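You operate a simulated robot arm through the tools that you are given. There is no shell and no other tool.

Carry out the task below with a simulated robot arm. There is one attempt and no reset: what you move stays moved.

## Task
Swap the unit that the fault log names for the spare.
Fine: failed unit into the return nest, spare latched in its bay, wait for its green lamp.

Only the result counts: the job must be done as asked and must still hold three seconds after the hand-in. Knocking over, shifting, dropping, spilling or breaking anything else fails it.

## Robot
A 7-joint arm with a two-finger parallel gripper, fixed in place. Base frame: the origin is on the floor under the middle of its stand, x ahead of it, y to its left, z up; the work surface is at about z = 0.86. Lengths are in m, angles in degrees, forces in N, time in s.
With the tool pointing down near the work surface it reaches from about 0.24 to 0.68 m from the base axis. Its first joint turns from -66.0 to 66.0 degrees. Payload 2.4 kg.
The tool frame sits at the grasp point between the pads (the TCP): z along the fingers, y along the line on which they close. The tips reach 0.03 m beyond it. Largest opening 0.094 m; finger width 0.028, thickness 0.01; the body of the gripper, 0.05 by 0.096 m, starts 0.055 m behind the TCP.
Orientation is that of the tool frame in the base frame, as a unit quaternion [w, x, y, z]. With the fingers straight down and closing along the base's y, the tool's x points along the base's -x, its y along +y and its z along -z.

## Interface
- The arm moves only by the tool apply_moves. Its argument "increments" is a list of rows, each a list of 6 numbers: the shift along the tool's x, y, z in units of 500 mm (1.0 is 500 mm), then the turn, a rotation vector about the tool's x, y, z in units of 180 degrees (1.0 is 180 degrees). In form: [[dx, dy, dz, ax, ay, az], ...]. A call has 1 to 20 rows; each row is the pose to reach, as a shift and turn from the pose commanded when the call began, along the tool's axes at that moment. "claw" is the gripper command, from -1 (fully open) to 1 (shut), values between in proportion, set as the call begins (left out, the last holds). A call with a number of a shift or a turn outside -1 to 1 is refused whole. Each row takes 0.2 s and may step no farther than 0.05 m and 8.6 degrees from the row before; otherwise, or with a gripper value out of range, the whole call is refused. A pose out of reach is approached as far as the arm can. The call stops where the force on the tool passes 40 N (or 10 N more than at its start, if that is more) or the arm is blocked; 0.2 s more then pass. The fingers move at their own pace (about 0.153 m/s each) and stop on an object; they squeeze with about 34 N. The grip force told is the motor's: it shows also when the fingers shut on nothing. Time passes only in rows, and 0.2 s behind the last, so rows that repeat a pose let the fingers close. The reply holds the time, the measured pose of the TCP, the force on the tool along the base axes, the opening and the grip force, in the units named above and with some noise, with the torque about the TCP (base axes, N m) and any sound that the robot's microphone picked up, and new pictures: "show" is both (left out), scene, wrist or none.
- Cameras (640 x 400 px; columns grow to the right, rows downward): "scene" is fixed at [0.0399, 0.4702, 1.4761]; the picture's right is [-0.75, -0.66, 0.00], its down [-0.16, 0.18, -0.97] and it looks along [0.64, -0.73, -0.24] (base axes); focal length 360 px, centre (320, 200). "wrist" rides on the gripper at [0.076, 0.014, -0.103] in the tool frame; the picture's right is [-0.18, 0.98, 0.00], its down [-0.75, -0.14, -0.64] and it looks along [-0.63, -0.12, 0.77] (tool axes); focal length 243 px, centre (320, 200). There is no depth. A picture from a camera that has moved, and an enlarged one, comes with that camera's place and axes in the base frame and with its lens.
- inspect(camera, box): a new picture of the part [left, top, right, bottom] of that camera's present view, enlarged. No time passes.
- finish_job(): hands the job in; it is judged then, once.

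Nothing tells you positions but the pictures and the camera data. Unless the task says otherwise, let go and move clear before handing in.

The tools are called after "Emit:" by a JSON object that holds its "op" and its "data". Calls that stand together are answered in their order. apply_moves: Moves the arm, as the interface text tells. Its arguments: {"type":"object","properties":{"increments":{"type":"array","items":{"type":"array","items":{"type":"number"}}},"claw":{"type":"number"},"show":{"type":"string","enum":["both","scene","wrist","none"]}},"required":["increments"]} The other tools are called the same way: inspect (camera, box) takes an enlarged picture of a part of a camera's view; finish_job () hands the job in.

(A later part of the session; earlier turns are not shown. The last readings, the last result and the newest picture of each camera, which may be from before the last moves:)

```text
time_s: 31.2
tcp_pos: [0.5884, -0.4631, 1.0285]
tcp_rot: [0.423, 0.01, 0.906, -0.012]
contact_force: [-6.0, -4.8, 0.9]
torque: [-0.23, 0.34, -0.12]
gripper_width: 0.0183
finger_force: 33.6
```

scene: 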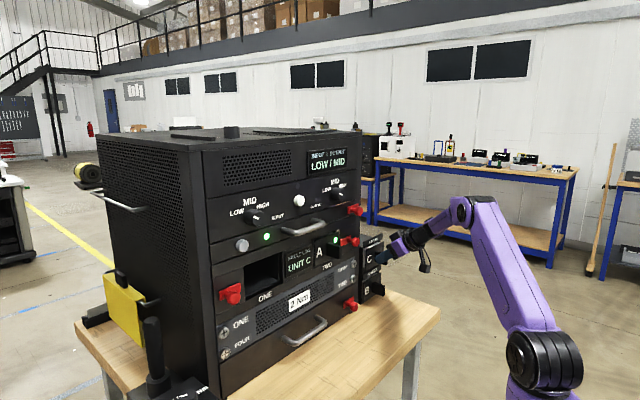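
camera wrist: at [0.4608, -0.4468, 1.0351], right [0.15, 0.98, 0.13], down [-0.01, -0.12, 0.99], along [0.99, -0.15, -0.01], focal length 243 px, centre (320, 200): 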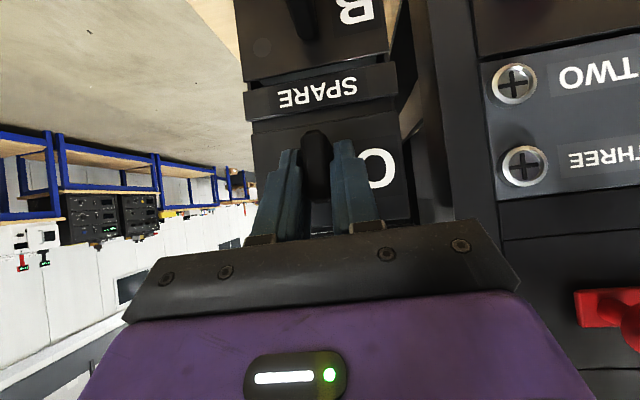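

Emit:
{"op": "apply_moves", "data": {"increments": [[0, 0, 0, 0, 0, 0], [0, 0, 0, 0, 0, 0]], "claw": -0.2, "show": "both"}}

Emit:
{"op": "inspect", "data": {"camera": "scene", "box": [340, 220, 420, 300]}}

Emit:
{"op": "inspect", "data": {"camera": "wrist", "box": [220, 20, 440, 250]}}

```text
time_s: 31.8
tcp_pos: [0.5871, -0.4632, 1.0275]
tcp_rot: [0.422, 0.009, 0.906, -0.011]
contact_force: [-0.9, -0.8, 0.8]
torque: [0.05, 0.02, -0.02]
gripper_width: 0.0565
finger_force: 0.0
camera wrist: at [0.4602, -0.4446, 1.0352], right [0.15, 0.98, 0.13], down [-0.01, -0.13, 0.99], along [0.99, -0.15, -0.01], focal length 243 px, centre (320, 200)
```

scene: 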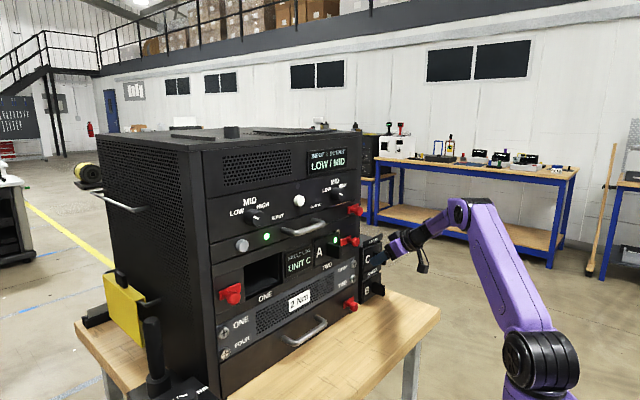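
wrist: 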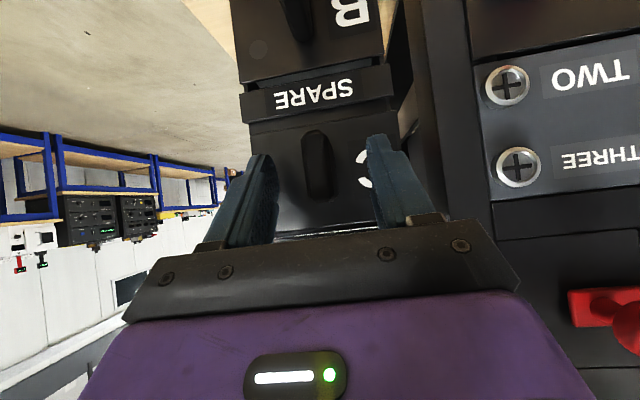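

```text
5.00 times, centred on (380, 260) of scene
camera zoom: at [0.0399, 0.4702, 1.4761], right [-0.75, -0.66, 0.0], down [-0.16, 0.18, -0.97], along [0.64, -0.73, -0.24], focal length 1803 px, centre (20, -100)
```

zoom: 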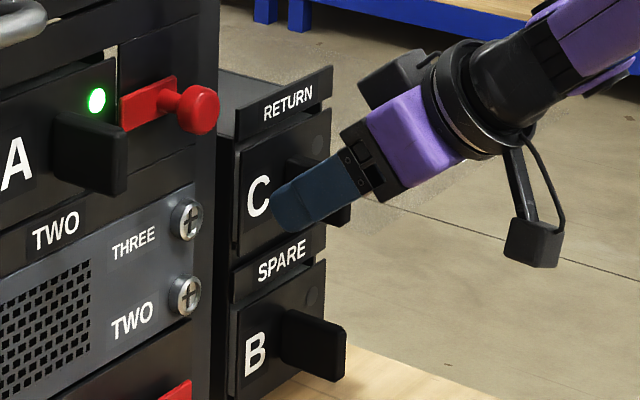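

```text
1.74 times, centred on (330, 135) of wrist
camera zoom: at [0.4602, -0.4446, 1.0352], right [0.15, 0.98, 0.13], down [-0.01, -0.13, 0.99], along [0.99, -0.15, -0.01], focal length 422 px, centre (303, 313)
```

zoom: 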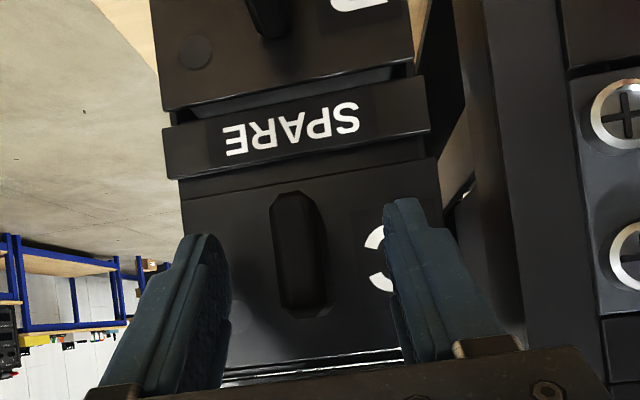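

Unit C is released and sitting in the RETURN nest. I'll back away along the tool axis, straighten the tool, and look at both nests.

Emit:
{"op": "apply_moves", "data": {"increments": [[0, 0, -0.04, 0, 0, 0], [0, 0, -0.1, 0, 0, 0], [0, 0, -0.17, -0.005, 0, -0.0013], [0, 0, -0.24, -0.0101, 0, -0.0027], [0, 0, -0.24, -0.0101, 0, -0.0027]], "claw": -0.2, "show": "both"}}

Emit:
{"op": "inspect", "data": {"camera": "wrist", "box": [220, 20, 460, 220]}}

Emit:
{"op": "inspect", "data": {"camera": "scene", "box": [350, 225, 410, 305]}}

```text
time_s: 33.0
tcp_pos: [0.4948, -0.4592, 1.105]
tcp_rot: [0.422, 0.0, 0.906, 0.0]
contact_force: [0.3, -0.3, -0.2]
torque: [0.04, -0.04, -0.03]
gripper_width: 0.0562
finger_force: 0.0
camera wrist: at [0.3672, -0.4455, 1.113], right [0.12, 0.98, 0.14], down [-0.01, -0.14, 0.99], along [0.99, -0.12, -0.01], focal length 243 px, centre (320, 200)
```

scene: 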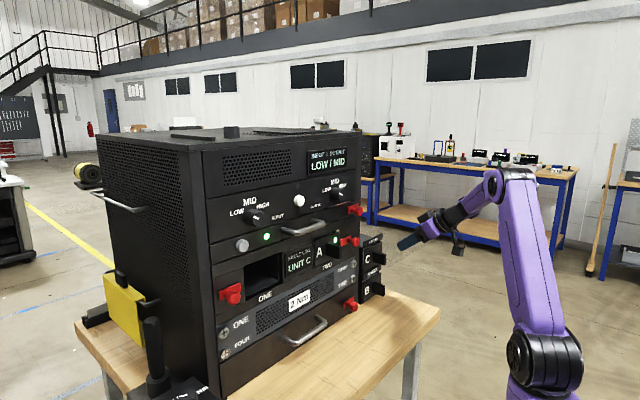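
wrist: 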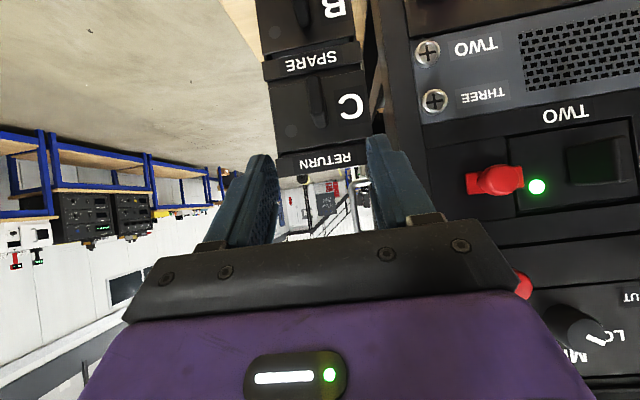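

```text
2.00 times, centred on (340, 120) of wrist
camera zoom: at [0.3672, -0.4455, 1.113], right [0.12, 0.98, 0.14], down [-0.01, -0.14, 0.99], along [0.99, -0.12, -0.01], focal length 485 px, centre (280, 360)
```

zoom: 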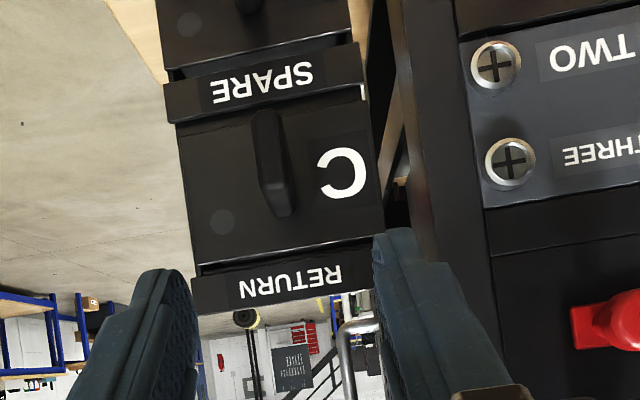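

```text
5.00 times, centred on (380, 265) of scene
camera zoom: at [0.0399, 0.4702, 1.4761], right [-0.75, -0.66, 0.0], down [-0.16, 0.18, -0.97], along [0.64, -0.73, -0.24], focal length 1803 px, centre (20, -125)
```

zoom: 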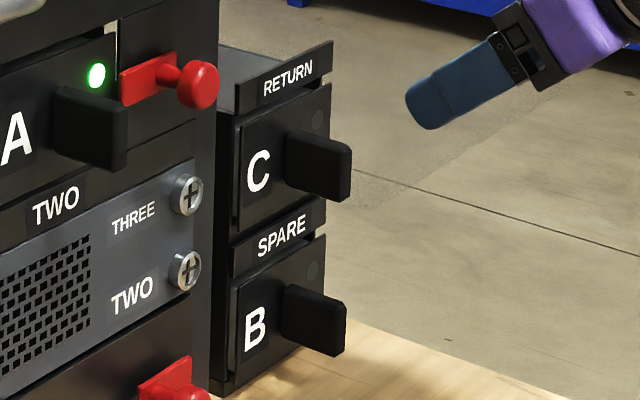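

C is seated just like B. Next I'll go down to a pre-grasp point in front of spare B's handle.

Emit:
{"op": "apply_moves", "data": {"increments": [[0.0417, -0.0025, 0.0514, 0, 0, 0], [0.0835, -0.005, 0.1028, 0, 0, 0], [0.1252, -0.0075, 0.1541, 0, 0, 0], [0.167, -0.01, 0.2055, 0, 0, 0], [0.167, -0.01, 0.2055, 0, 0, 0]], "claw": -0.2, "show": "both"}}

Emit:
{"op": "inspect", "data": {"camera": "wrist", "box": [220, 60, 420, 230]}}

Emit:
{"op": "inspect", "data": {"camera": "scene", "box": [350, 225, 450, 325]}}

```text
time_s: 34.2
tcp_pos: [0.5197, -0.4648, 0.9749]
tcp_rot: [0.423, -0.001, 0.906, 0.001]
contact_force: [-0.2, 1.1, -0.5]
torque: [-0.02, 0.01, 0.0]
gripper_width: 0.0564
finger_force: 0.2
camera wrist: at [0.3923, -0.4503, 0.9826], right [0.12, 0.98, 0.14], down [-0.01, -0.14, 0.99], along [0.99, -0.12, -0.01], focal length 243 px, centre (320, 200)
```

scene: 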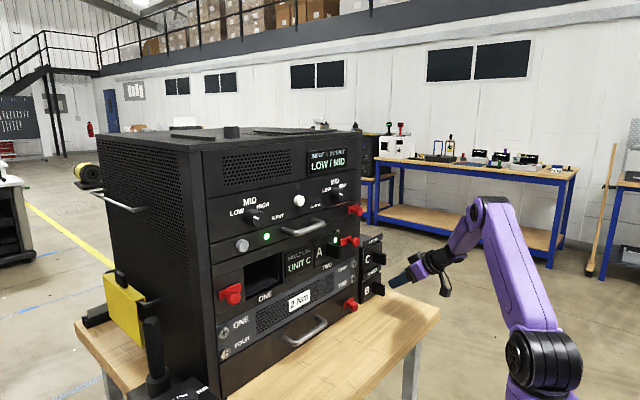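
wrist: 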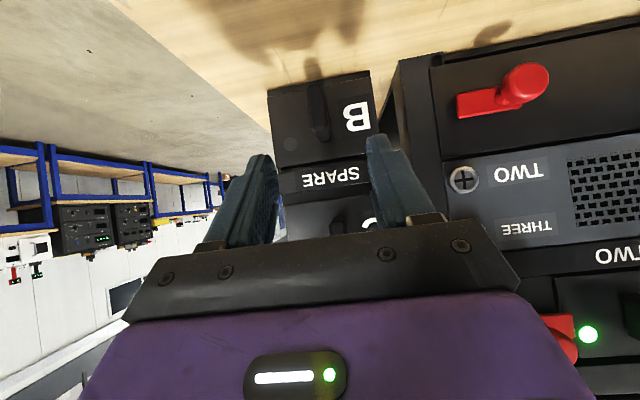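

```text
2.35 times, centred on (320, 145) of wrist
camera zoom: at [0.3923, -0.4503, 0.9826], right [0.12, 0.98, 0.14], down [-0.01, -0.14, 0.99], along [0.99, -0.12, -0.01], focal length 571 px, centre (320, 329)
```

zoom: 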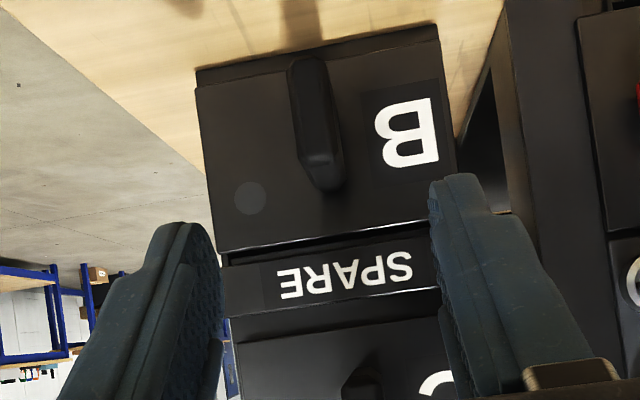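

```text
4.00 times, centred on (400, 275) of scene
camera zoom: at [0.0399, 0.4702, 1.4761], right [-0.75, -0.66, 0.0], down [-0.16, 0.18, -0.97], along [0.64, -0.73, -0.24], focal length 1442 px, centre (0, -100)
```

zoom: 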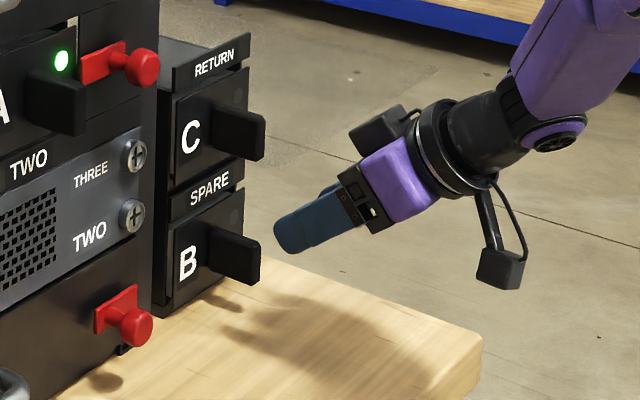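

B's handle is at about (y=-0.4655, z=0.908). I'll move in along the tool axis to the matching grasp point.

Emit:
{"op": "apply_moves", "data": {"increments": [[0, -0.0014, 0.06, 0, 0, 0], [0, -0.0014, 0.11, 0, 0, 0], [-0.0003, -0.0014, 0.15, 0, 0, 0], [-0.0006, -0.0014, 0.1775, 0, 0, 0], [-0.0006, -0.0014, 0.1775, 0, 0, 0]], "claw": -0.2, "show": "both"}}

Emit:
{"op": "inspect", "data": {"camera": "wrist", "box": [220, 80, 420, 240]}}

Emit:
{"op": "inspect", "data": {"camera": "scene", "box": [350, 235, 450, 325]}}

```text
time_s: 35.4
tcp_pos: [0.5898, -0.4631, 0.9187]
tcp_rot: [0.423, -0.001, 0.906, 0.001]
contact_force: [0.0, -0.2, 0.0]
torque: [-0.02, 0.0, 0.0]
gripper_width: 0.0565
finger_force: 0.1
camera wrist: at [0.461, -0.4507, 0.9271], right [0.12, 0.98, 0.14], down [-0.01, -0.14, 0.99], along [0.99, -0.12, -0.01], focal length 243 px, centre (320, 200)
```

scene: 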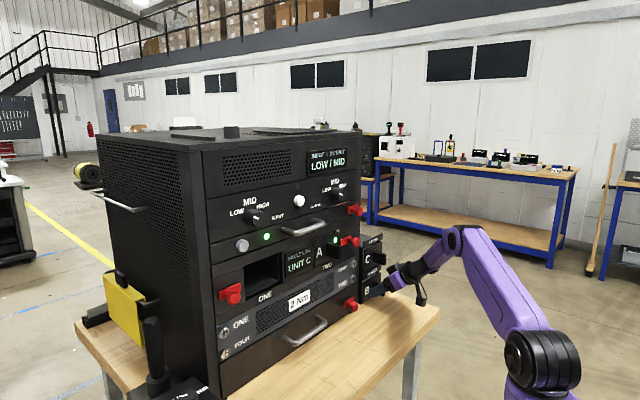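
wrist: 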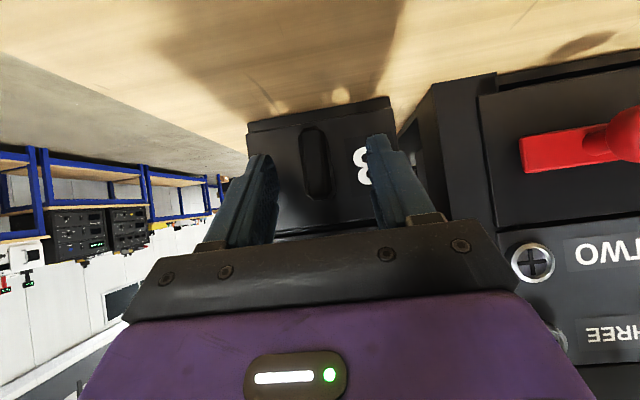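

```text
2.50 times, centred on (320, 160) of wrist
camera zoom: at [0.461, -0.4507, 0.9271], right [0.12, 0.98, 0.14], down [-0.01, -0.14, 0.99], along [0.99, -0.12, -0.01], focal length 606 px, centre (320, 300)
```

zoom: 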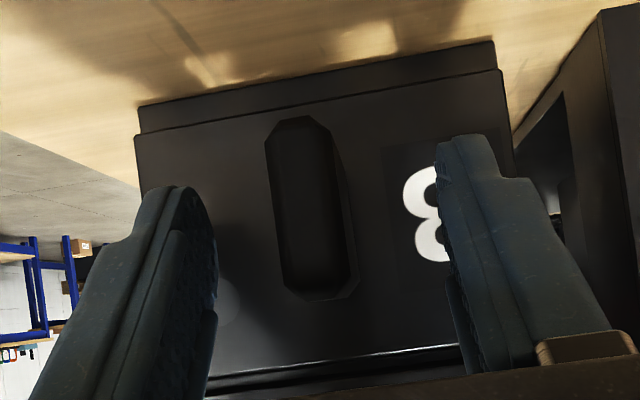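

```text
4.44 times, centred on (400, 280) of scene
camera zoom: at [0.0399, 0.4702, 1.4761], right [-0.75, -0.66, 0.0], down [-0.16, 0.18, -0.97], along [0.64, -0.73, -0.24], focal length 1602 px, centre (-36, -156)
```

zoom: 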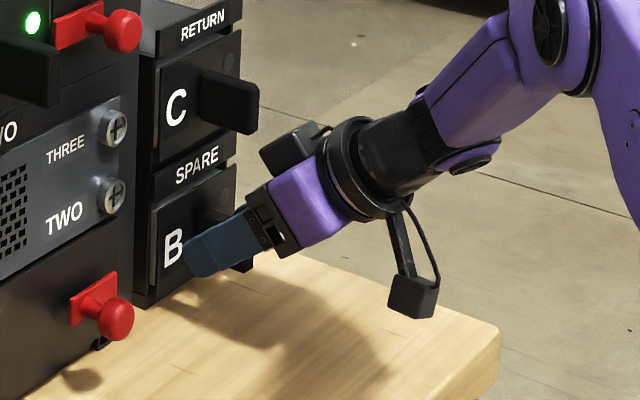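

Aligned to within about 1 mm. I'll nudge over 1 mm and close on B's handle.

Emit:
{"op": "apply_moves", "data": {"increments": [[0, -0.002, 0, 0, 0, 0], [0, -0.002, 0, 0, 0, 0], [0, -0.002, 0, 0, 0, 0], [0, -0.002, 0, 0, 0, 0]], "claw": 1, "show": "wrist"}}

Emit:
{"op": "inspect", "data": {"camera": "wrist", "box": [230, 100, 430, 240]}}

```text
time_s: 36.4
tcp_pos: [0.59, -0.4644, 0.919]
tcp_rot: [0.423, 0.0, 0.906, 0.0]
contact_force: [-1.4, 1.9, 0.6]
torque: [0.0, -0.07, 0.18]
gripper_width: 0.0182
finger_force: 33.8
camera wrist: at [0.4608, -0.4518, 0.9271], right [0.12, 0.98, 0.14], down [-0.01, -0.14, 0.99], along [0.99, -0.12, -0.01], focal length 243 px, centre (320, 200)
```

wrist: 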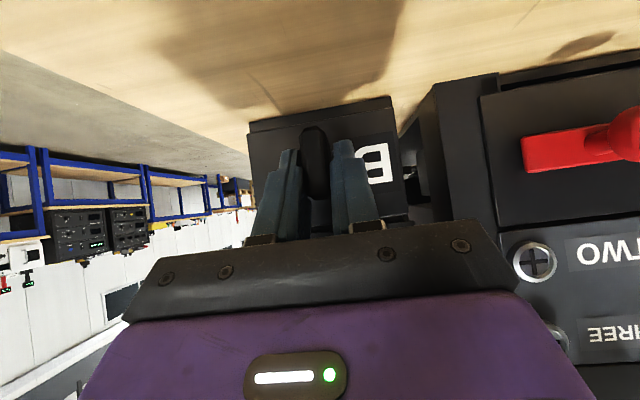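

```text
2.86 times, centred on (330, 170) of wrist
camera zoom: at [0.4608, -0.4518, 0.9271], right [0.12, 0.98, 0.14], down [-0.01, -0.14, 0.99], along [0.99, -0.12, -0.01], focal length 693 px, centre (291, 286)
```

zoom: 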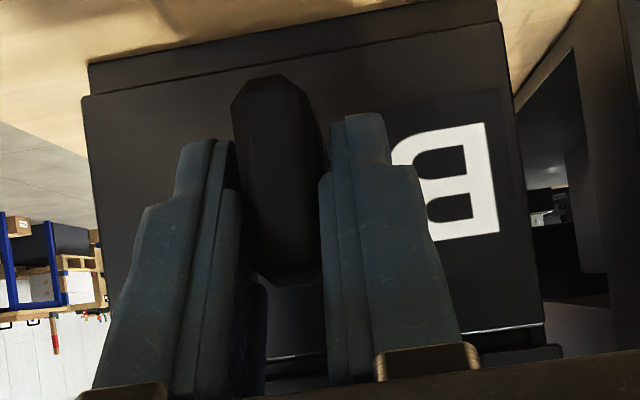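

B is gripped with nearly the same hold as C (its plate is about 1 mm lower relative to the tool). I'll pull it straight out along -x.

Emit:
{"op": "apply_moves", "data": {"increments": [[0.01286, 0, -0.01532, 0, 0, 0], [0.02571, 0, -0.03064, 0, 0, 0], [0.03857, 0, -0.04596, 0, 0, 0], [0.05142, 0, -0.06128, 0, 0, 0]], "claw": 1, "show": "scene"}}

Emit:
{"op": "inspect", "data": {"camera": "scene", "box": [350, 225, 450, 325]}}

```text
time_s: 37.4
tcp_pos: [0.5486, -0.4662, 0.9189]
tcp_rot: [0.424, -0.001, 0.906, 0.0]
contact_force: [2.3, 0.6, 5.1]
torque: [-0.01, -0.52, -0.05]
gripper_width: 0.018
finger_force: 33.8
```

scene: 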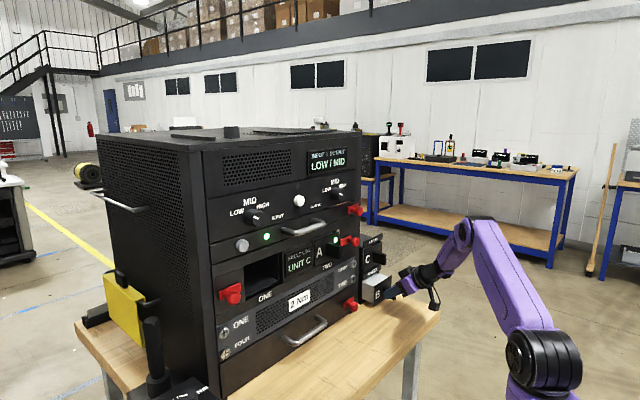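

```text
4.00 times, centred on (400, 275) of scene
camera zoom: at [0.0398, 0.4703, 1.4761], right [-0.75, -0.66, 0.0], down [-0.16, 0.18, -0.97], along [0.64, -0.73, -0.24], focal length 1442 px, centre (0, -100)
```

zoom: 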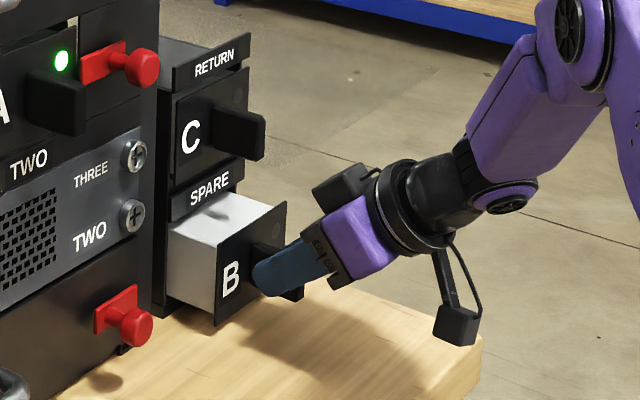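

It's sliding out with a slight downward press (+5 N). I'll add 1.5 mm of lift and keep pulling.

Emit:
{"op": "apply_moves", "data": {"increments": [[0.0131, 0, -0.0203, 0, 0, 0], [0.0286, 0, -0.0387, 0, 0, 0], [0.044, 0, -0.0571, 0, 0, 0], [0.0594, 0, -0.0755, 0, 0, 0], [0.0748, 0, -0.0938, 0, 0, 0]], "claw": 1, "show": "none"}}

Emit:
{"op": "inspect", "data": {"camera": "scene", "box": [350, 225, 450, 325]}}

```text
time_s: 38.6
tcp_pos: [0.4892, -0.4653, 0.9195]
tcp_rot: [0.422, 0.001, 0.906, 0.0]
contact_force: [1.5, -0.3, 0.4]
torque: [-0.01, -0.19, -0.01]
gripper_width: 0.0181
finger_force: 33.8
```

```text
4.00 times, centred on (400, 275) of scene
camera zoom: at [0.0399, 0.4702, 1.4761], right [-0.75, -0.66, 0.0], down [-0.16, 0.18, -0.97], along [0.64, -0.73, -0.24], focal length 1442 px, centre (0, -100)
```

zoom: 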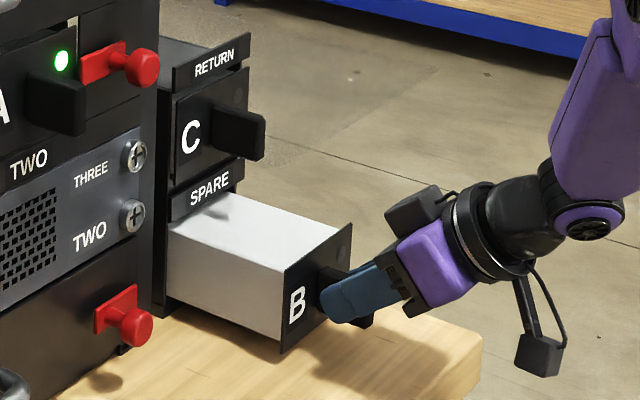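

Smooth. I'll continue out the rest of the way.

Emit:
{"op": "apply_moves", "data": {"increments": [[0.0121, 0, -0.016, 0, 0, 0], [0.0249, 0, -0.0313, 0, 0, 0], [0.0376, 0, -0.0468, 0, 0, 0], [0.0502, 0, -0.0623, 0, 0, 0], [0.0627, 0, -0.0779, 0, 0, 0]], "claw": 1, "show": "both"}}

Emit:
{"op": "inspect", "data": {"camera": "scene", "box": [350, 225, 450, 325]}}

```text
time_s: 39.8
tcp_pos: [0.4384, -0.4663, 0.9212]
tcp_rot: [0.423, 0.0, 0.906, 0.0]
contact_force: [1.0, 0.1, 0.8]
torque: [-0.02, 0.49, 0.02]
gripper_width: 0.0182
finger_force: 34.3
camera wrist: at [0.3102, -0.4523, 0.9284], right [0.12, 0.98, 0.14], down [-0.01, -0.14, 0.99], along [0.99, -0.12, -0.01], focal length 243 px, centre (320, 200)
```

scene: 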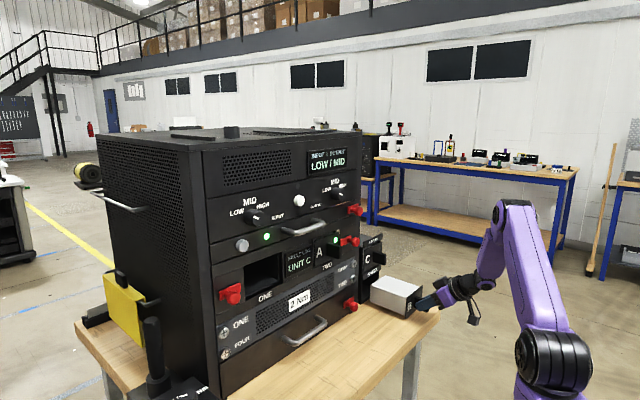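
wrist: 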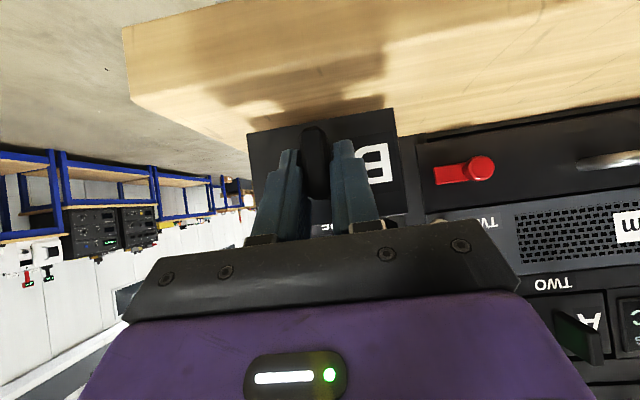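

```text
4.00 times, centred on (400, 275) of scene
camera zoom: at [0.04, 0.4701, 1.4762], right [-0.75, -0.66, 0.0], down [-0.16, 0.18, -0.97], along [0.64, -0.73, -0.24], focal length 1442 px, centre (0, -100)
```

zoom: 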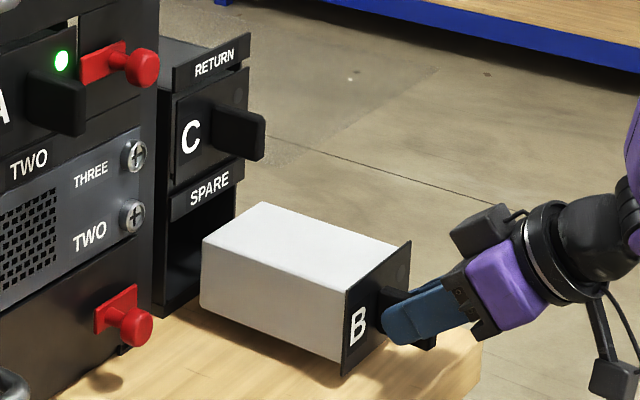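

B is out of the spare nest. I'll retract a bit more so its back clears C's handle, then rise to the free corridor in front of the 2 Nm panel.

Emit:
{"op": "apply_moves", "data": {"increments": [[0.0132, 0, -0.0281, 0, 0, 0], [0.0263, 0, -0.0562, 0, 0, 0], [-0.0022, 0, -0.08, 0, 0, 0], [-0.0227, 0, -0.0974, 0, 0, 0]], "claw": 1, "show": "both"}}

Emit:
{"op": "inspect", "data": {"camera": "scene", "box": [350, 225, 450, 325]}}

```text
time_s: 40.8
tcp_pos: [0.4074, -0.4654, 0.9615]
tcp_rot: [0.422, 0.0, 0.907, 0.001]
contact_force: [0.0, 0.0, -4.5]
torque: [-0.02, 0.51, -0.01]
gripper_width: 0.0183
finger_force: 34.4
camera wrist: at [0.2805, -0.4517, 0.9685], right [0.12, 0.98, 0.14], down [-0.01, -0.14, 0.99], along [0.99, -0.12, -0.01], focal length 243 px, centre (320, 200)
```

scene: 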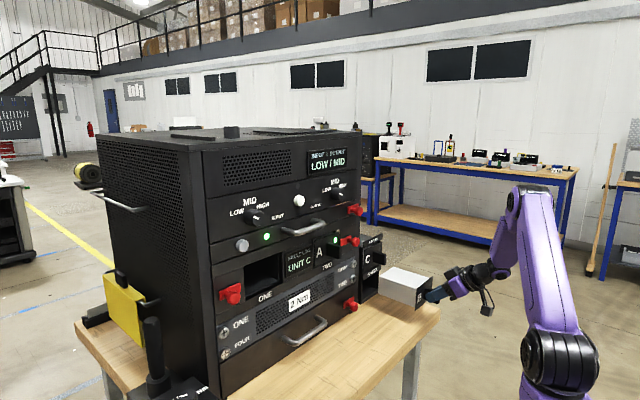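
wrist: 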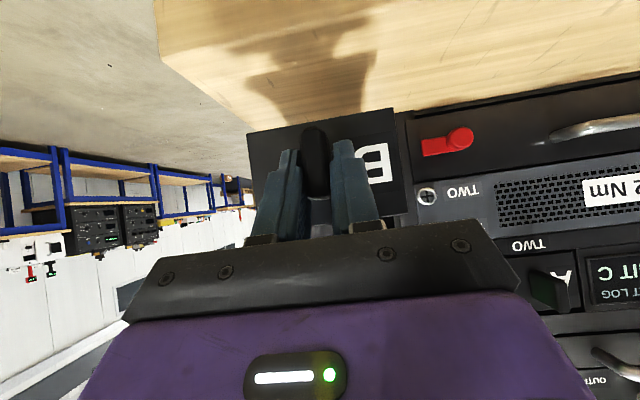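

```text
4.00 times, centred on (400, 275) of scene
camera zoom: at [0.04, 0.4701, 1.4762], right [-0.75, -0.66, 0.0], down [-0.16, 0.18, -0.97], along [0.64, -0.73, -0.24], focal length 1442 px, centre (0, -100)
```

zoom: 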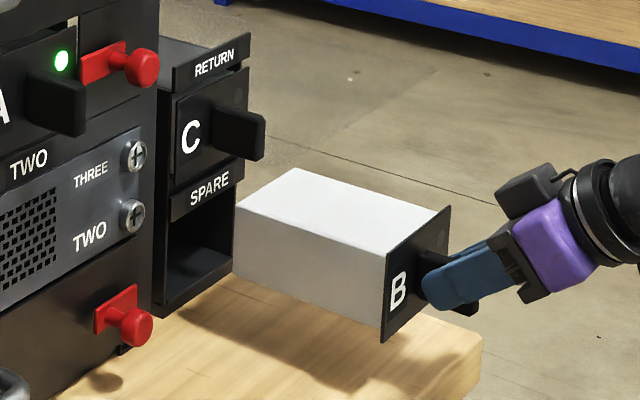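

It's hanging free (-4.5 N). I'll rise to z≈1.035 and move across in front of the flat panel to about y=-0.27.

Emit:
{"op": "apply_moves", "data": {"increments": [[-0.0383, 0, -0.0321, 0, 0, 0], [-0.0766, 0, -0.0643, 0, 0, 0], [-0.1126, 0, -0.0945, 0, 0, 0], [-0.119, 0.08, -0.0868, 0, 0, 0], [-0.1255, 0.16, -0.0792, 0, 0, 0], [-0.1332, 0.24, -0.07, 0, 0, 0], [-0.1409, 0.32, -0.0608, 0, 0, 0], [-0.1467, 0.39, -0.0539, 0, 0, 0], [-0.1467, 0.39, -0.0539, 0, 0, 0]], "claw": 1, "show": "both"}}

Emit:
{"op": "inspect", "data": {"camera": "wrist", "box": [230, 100, 430, 240]}}

Emit:
{"op": "inspect", "data": {"camera": "scene", "box": [220, 230, 320, 310]}}

```text
time_s: 42.8
tcp_pos: [0.4348, -0.2702, 1.0334]
tcp_rot: [0.422, 0.0, 0.907, 0.0]
contact_force: [0.0, 0.2, -4.9]
torque: [0.01, 0.49, 0.0]
gripper_width: 0.0179
finger_force: 34.1
camera wrist: at [0.3072, -0.2574, 1.041], right [0.12, 0.98, 0.14], down [-0.01, -0.14, 0.99], along [0.99, -0.12, -0.01], focal length 243 px, centre (320, 200)
```

scene: 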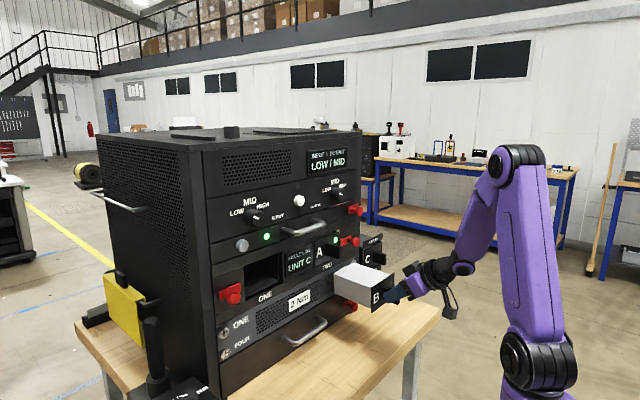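
wrist: 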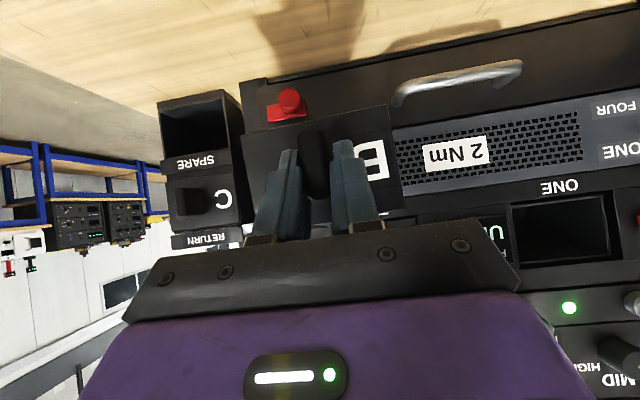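

```text
2.86 times, centred on (330, 170) of wrist
camera zoom: at [0.3072, -0.2574, 1.041], right [0.12, 0.98, 0.14], down [-0.01, -0.14, 0.99], along [0.99, -0.12, -0.01], focal length 693 px, centre (291, 286)
```

zoom: 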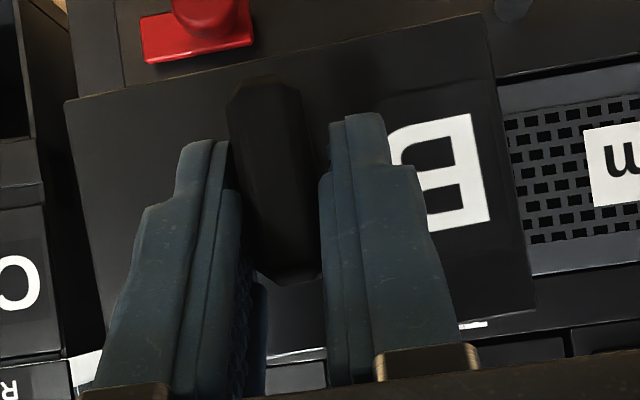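

```text
5.00 times, centred on (270, 270) of scene
camera zoom: at [0.0399, 0.4702, 1.4761], right [-0.75, -0.66, 0.0], down [-0.16, 0.18, -0.97], along [0.64, -0.73, -0.24], focal length 1803 px, centre (570, -150)
```

zoom: 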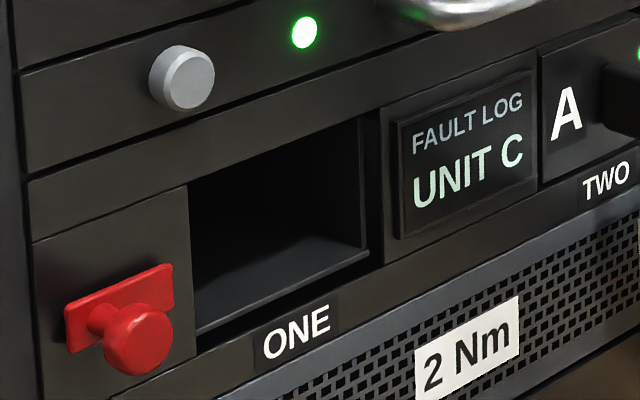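

B also shifted in the grip during the move. From the plate corners I get about 3.3° about the tool's x and 2.2° of nose-down pitch. I'll counter-rotate the tool by that amount here in free space, then check in both views.

Emit:
{"op": "apply_moves", "data": {"increments": [[0, 0, 0, -0.0092, -0.006, 0.0011], [0, 0, 0, -0.0183, -0.0121, 0.0023], [0, 0, 0, -0.0183, -0.0121, 0.0023]], "claw": 1, "show": "both"}}

Emit:
{"op": "inspect", "data": {"camera": "scene", "box": [320, 240, 420, 325]}}

Emit:
{"op": "inspect", "data": {"camera": "wrist", "box": [230, 100, 430, 240]}}

```text
time_s: 43.6
tcp_pos: [0.4355, -0.2707, 1.0339]
tcp_rot: [0.439, -0.009, 0.898, 0.027]
contact_force: [-0.2, -0.4, -5.0]
torque: [0.0, 0.5, -0.01]
gripper_width: 0.0182
finger_force: 33.9
camera wrist: at [0.3067, -0.2623, 1.037], right [0.07, 0.98, 0.19], down [-0.04, -0.18, 0.98], along [1.0, -0.08, 0.02], focal length 243 px, centre (320, 200)
```

scene: 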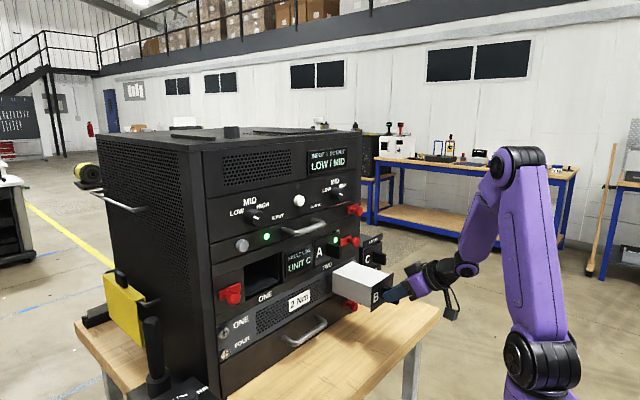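
wrist: 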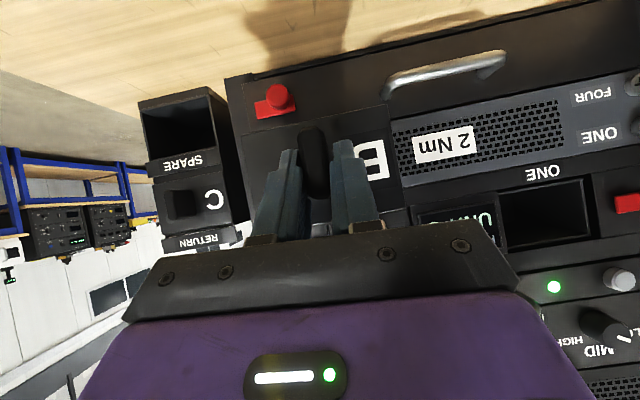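

```text
4.71 times, centred on (370, 282) of scene
camera zoom: at [0.04, 0.4702, 1.4761], right [-0.75, -0.66, 0.0], down [-0.16, 0.18, -0.97], along [0.64, -0.73, -0.24], focal length 1697 px, centre (85, -188)
```

zoom: 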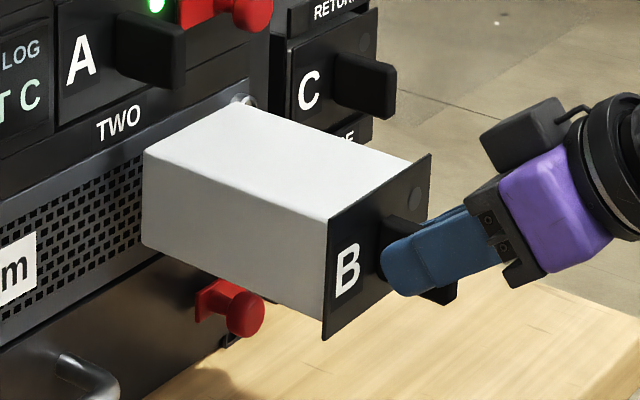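

```text
2.86 times, centred on (330, 170) of wrist
camera zoom: at [0.3067, -0.2623, 1.037], right [0.07, 0.98, 0.19], down [-0.04, -0.18, 0.98], along [1.0, -0.08, 0.02], focal length 693 px, centre (291, 286)
```

zoom: 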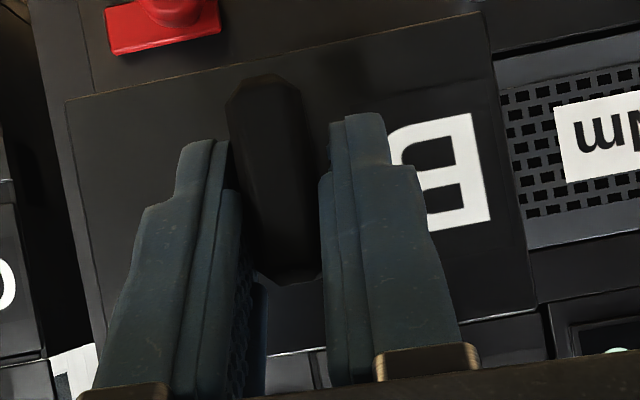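

The hold is stable now (no further creep), and the scene view shows the body level and square within about 1°. I'll move sideways at this height to y≈-0.149, then rise to bay height, keeping clear of the A handle.

Emit:
{"op": "apply_moves", "data": {"increments": [[-0.0003, 0.0607, 0.0044, 0, 0, 0], [-0.0006, 0.1214, 0.0088, 0, 0, 0], [-0.0009, 0.1821, 0.0133, 0, 0, 0], [-0.0012, 0.2428, 0.0177, 0, 0, 0], [-0.0391, 0.2447, -0.0118, 0, 0, 0], [-0.077, 0.2467, -0.0412, 0, 0, 0]], "claw": 1, "show": "both"}}

Emit:
{"op": "inspect", "data": {"camera": "wrist", "box": [360, 130, 560, 260]}}

```text
time_s: 45.0
tcp_pos: [0.437, -0.1492, 1.0816]
tcp_rot: [0.439, -0.009, 0.898, 0.028]
contact_force: [-1.1, -0.3, -4.9]
torque: [-0.03, 0.48, -0.01]
gripper_width: 0.018
finger_force: 34.3
camera wrist: at [0.3091, -0.141, 1.0856], right [0.07, 0.98, 0.19], down [-0.04, -0.18, 0.98], along [1.0, -0.08, 0.02], focal length 243 px, centre (320, 200)
```

scene: 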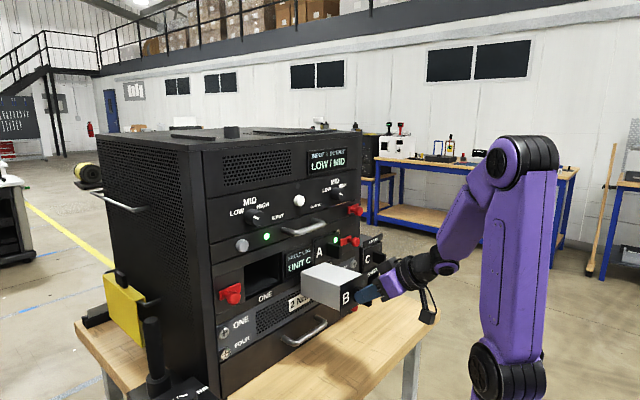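
wrist: 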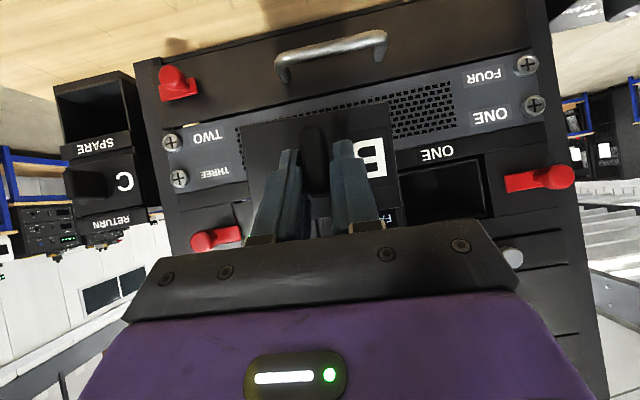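

```text
3.08 times, centred on (460, 195) of wrist
camera zoom: at [0.3091, -0.141, 1.0856], right [0.07, 0.98, 0.19], down [-0.04, -0.18, 0.98], along [1.0, -0.08, 0.02], focal length 746 px, centre (-111, 215)
```

zoom: 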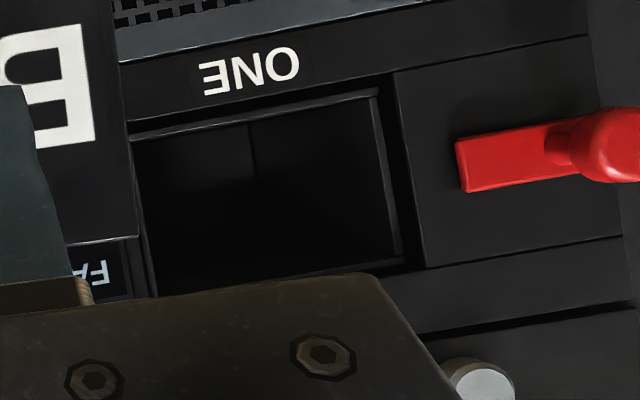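

The view into bay ONE shows its tunnel opening: centred near y≈-0.009, about 98 mm wide, floor near z≈1.080. This agrees with where C sat. I'll rise to about z=1.132.

Emit:
{"op": "apply_moves", "data": {"increments": [[-0.0263, 0.0014, -0.0204, 0, 0, 0], [-0.0526, 0.0027, -0.0409, 0, 0, 0], [-0.0789, 0.0041, -0.0613, 0, 0, 0], [-0.0789, 0.0041, -0.0613, 0, 0, 0]], "claw": 1, "show": "scene"}}

Emit:
{"op": "inspect", "data": {"camera": "scene", "box": [230, 230, 390, 330]}}

```text
time_s: 46.0
tcp_pos: [0.4376, -0.1489, 1.132]
tcp_rot: [0.439, -0.009, 0.898, 0.027]
contact_force: [0.8, -0.2, -5.9]
torque: [0.01, 0.5, 0.0]
gripper_width: 0.018
finger_force: 34.2
```

scene: 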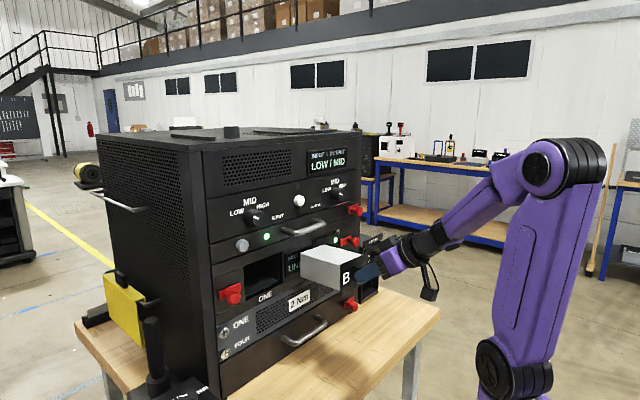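

```text
4.00 times, centred on (310, 280) of scene
camera zoom: at [0.04, 0.4702, 1.4761], right [-0.75, -0.66, 0.0], down [-0.16, 0.18, -0.97], along [0.64, -0.73, -0.24], focal length 1442 px, centre (360, -120)
```

zoom: 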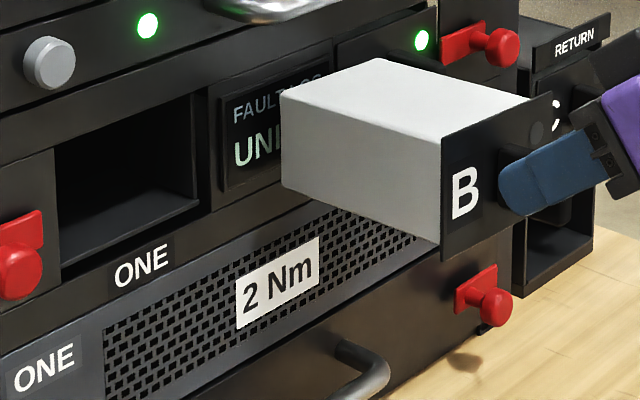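

Clear so far. I'll now slide left toward bay ONE, staying back from the display bezel.

Emit:
{"op": "apply_moves", "data": {"increments": [[0.0004, 0.0499, 0.0028, 0, 0, 0], [-0.002, 0.0998, 0.006, 0, 0, 0], [-0.0057, 0.1497, 0.0107, 0, 0, 0], [-0.0106, 0.1994, 0.0171, 0, 0, 0]], "claw": 1, "show": "scene"}}

Emit:
{"op": "inspect", "data": {"camera": "scene", "box": [220, 230, 360, 330]}}

```text
time_s: 47.0
tcp_pos: [0.4431, -0.05, 1.1367]
tcp_rot: [0.44, -0.009, 0.898, 0.028]
contact_force: [1.7, 1.1, -5.8]
torque: [0.0, 0.5, 0.01]
gripper_width: 0.0181
finger_force: 33.9
```

scene: 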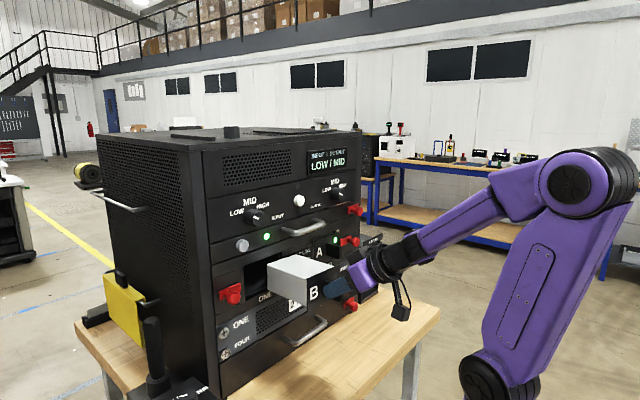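

```text
4.00 times, centred on (290, 280) of scene
camera zoom: at [0.04, 0.4702, 1.4761], right [-0.75, -0.66, 0.0], down [-0.16, 0.18, -0.97], along [0.64, -0.73, -0.24], focal length 1442 px, centre (440, -120)
```

zoom: 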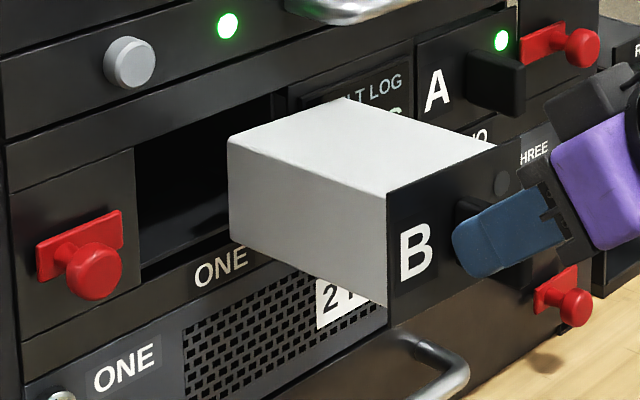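

No contact. I'll do the last 39 mm sideways to line up with bay ONE.

Emit:
{"op": "apply_moves", "data": {"increments": [[0.0005, 0.0258, 0.0043, 0, 0, 0], [0.0013, 0.0515, 0.0099, 0, 0, 0], [0.002, 0.0772, 0.0156, 0, 0, 0], [0.002, 0.0772, 0.0156, 0, 0, 0]], "claw": 1, "show": "both"}}

Emit:
{"op": "inspect", "data": {"camera": "scene", "box": [220, 235, 320, 310]}}

Emit:
{"op": "inspect", "data": {"camera": "wrist", "box": [230, 100, 430, 240]}}

```text
time_s: 48.0
tcp_pos: [0.4467, -0.0104, 1.1312]
tcp_rot: [0.44, -0.009, 0.898, 0.027]
contact_force: [-0.2, -0.3, -6.5]
torque: [-0.01, 0.54, 0.04]
gripper_width: 0.018
finger_force: 34.2
camera wrist: at [0.3189, -0.0022, 1.1344], right [0.07, 0.98, 0.19], down [-0.04, -0.18, 0.98], along [1.0, -0.08, 0.02], focal length 243 px, centre (320, 200)
```

scene: 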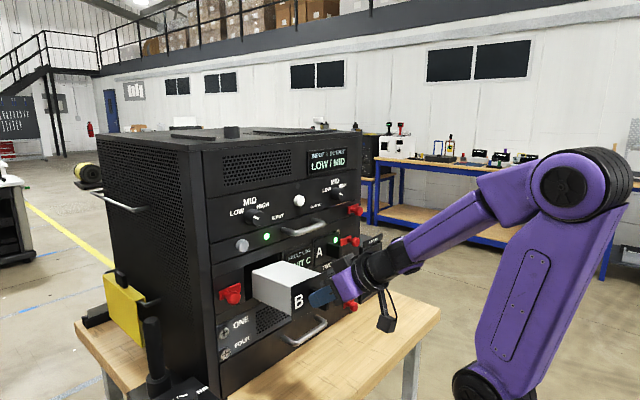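
wrist: 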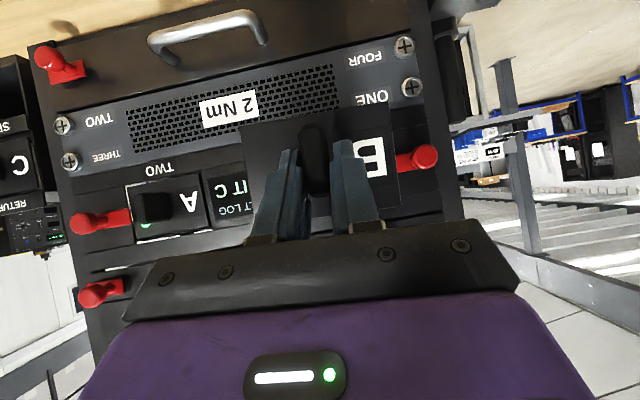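

```text
5.33 times, centred on (270, 272) of scene
camera zoom: at [0.04, 0.4702, 1.4761], right [-0.75, -0.66, 0.0], down [-0.16, 0.18, -0.97], along [0.64, -0.73, -0.24], focal length 1923 px, centre (587, -187)
```

zoom: 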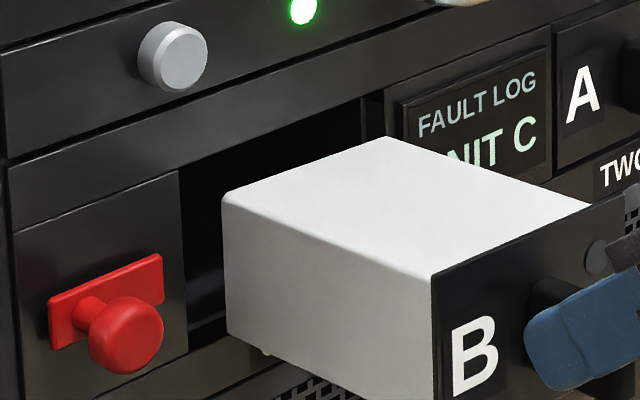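

```text
2.86 times, centred on (330, 170) of wrist
camera zoom: at [0.3189, -0.0022, 1.1344], right [0.07, 0.98, 0.19], down [-0.04, -0.18, 0.98], along [1.0, -0.08, 0.02], focal length 693 px, centre (291, 286)
```

zoom: 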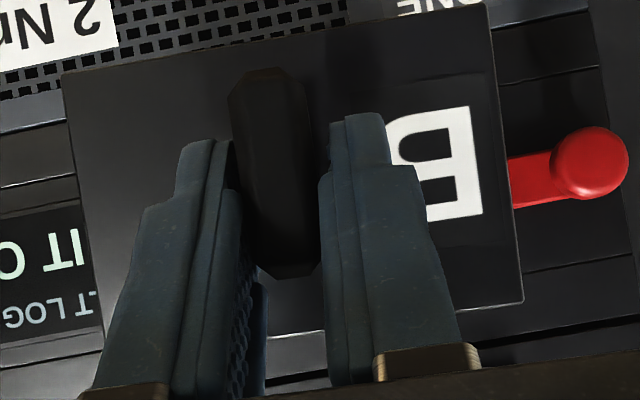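

B is in front of bay ONE, but the load made it creep again: about 2.5° roll and 3° nose-down relative to the rack. I'll correct the tool orientation and creep forward 9 mm, check, then insert promptly so the tunnel floor takes the weight.

Emit:
{"op": "apply_moves", "data": {"increments": [[-0.006, -0.001, 0.0068, 0.0033, -0.0089, -0.0067], [-0.0119, -0.002, 0.0135, 0.0066, -0.0177, -0.0133]], "claw": 1, "show": "wrist"}}

Emit:
{"op": "inspect", "data": {"camera": "scene", "box": [220, 235, 320, 310]}}

Emit:
{"op": "inspect", "data": {"camera": "wrist", "box": [230, 90, 430, 230]}}

```text
time_s: 48.6
tcp_pos: [0.4563, -0.0113, 1.132]
tcp_rot: [0.465, -0.022, 0.885, 0.009]
contact_force: [-0.3, 0.2, -5.3]
torque: [-0.01, 0.5, -0.04]
gripper_width: 0.0184
finger_force: 33.9
camera wrist: at [0.3283, -0.0035, 1.1271], right [0.06, 0.99, 0.15], down [-0.09, -0.14, 0.99], along [0.99, -0.07, 0.08], focal length 243 px, centre (320, 200)
```

wrist: 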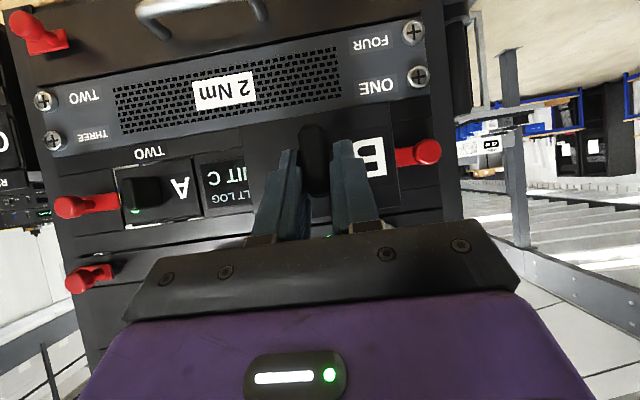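

```text
5.33 times, centred on (270, 272) of scene
camera zoom: at [0.04, 0.4702, 1.4761], right [-0.75, -0.66, 0.0], down [-0.16, 0.18, -0.97], along [0.64, -0.73, -0.24], focal length 1923 px, centre (587, -187)
```

zoom: 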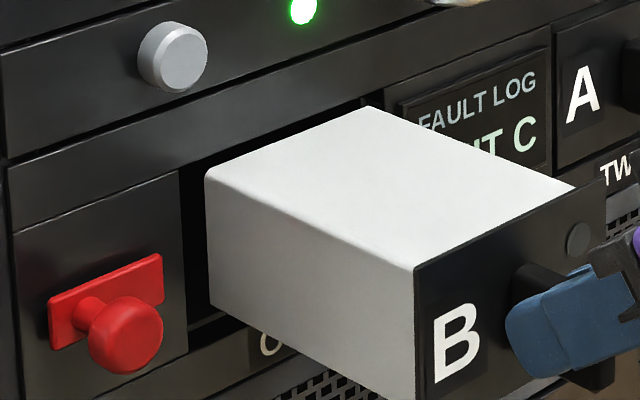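

```text
2.86 times, centred on (330, 160) of wrist
camera zoom: at [0.3283, -0.0035, 1.1271], right [0.06, 0.99, 0.15], down [-0.09, -0.14, 0.99], along [0.99, -0.07, 0.08], focal length 693 px, centre (291, 314)
```

zoom: 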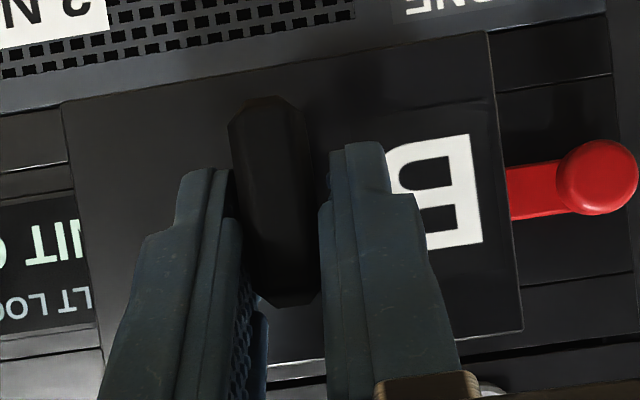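

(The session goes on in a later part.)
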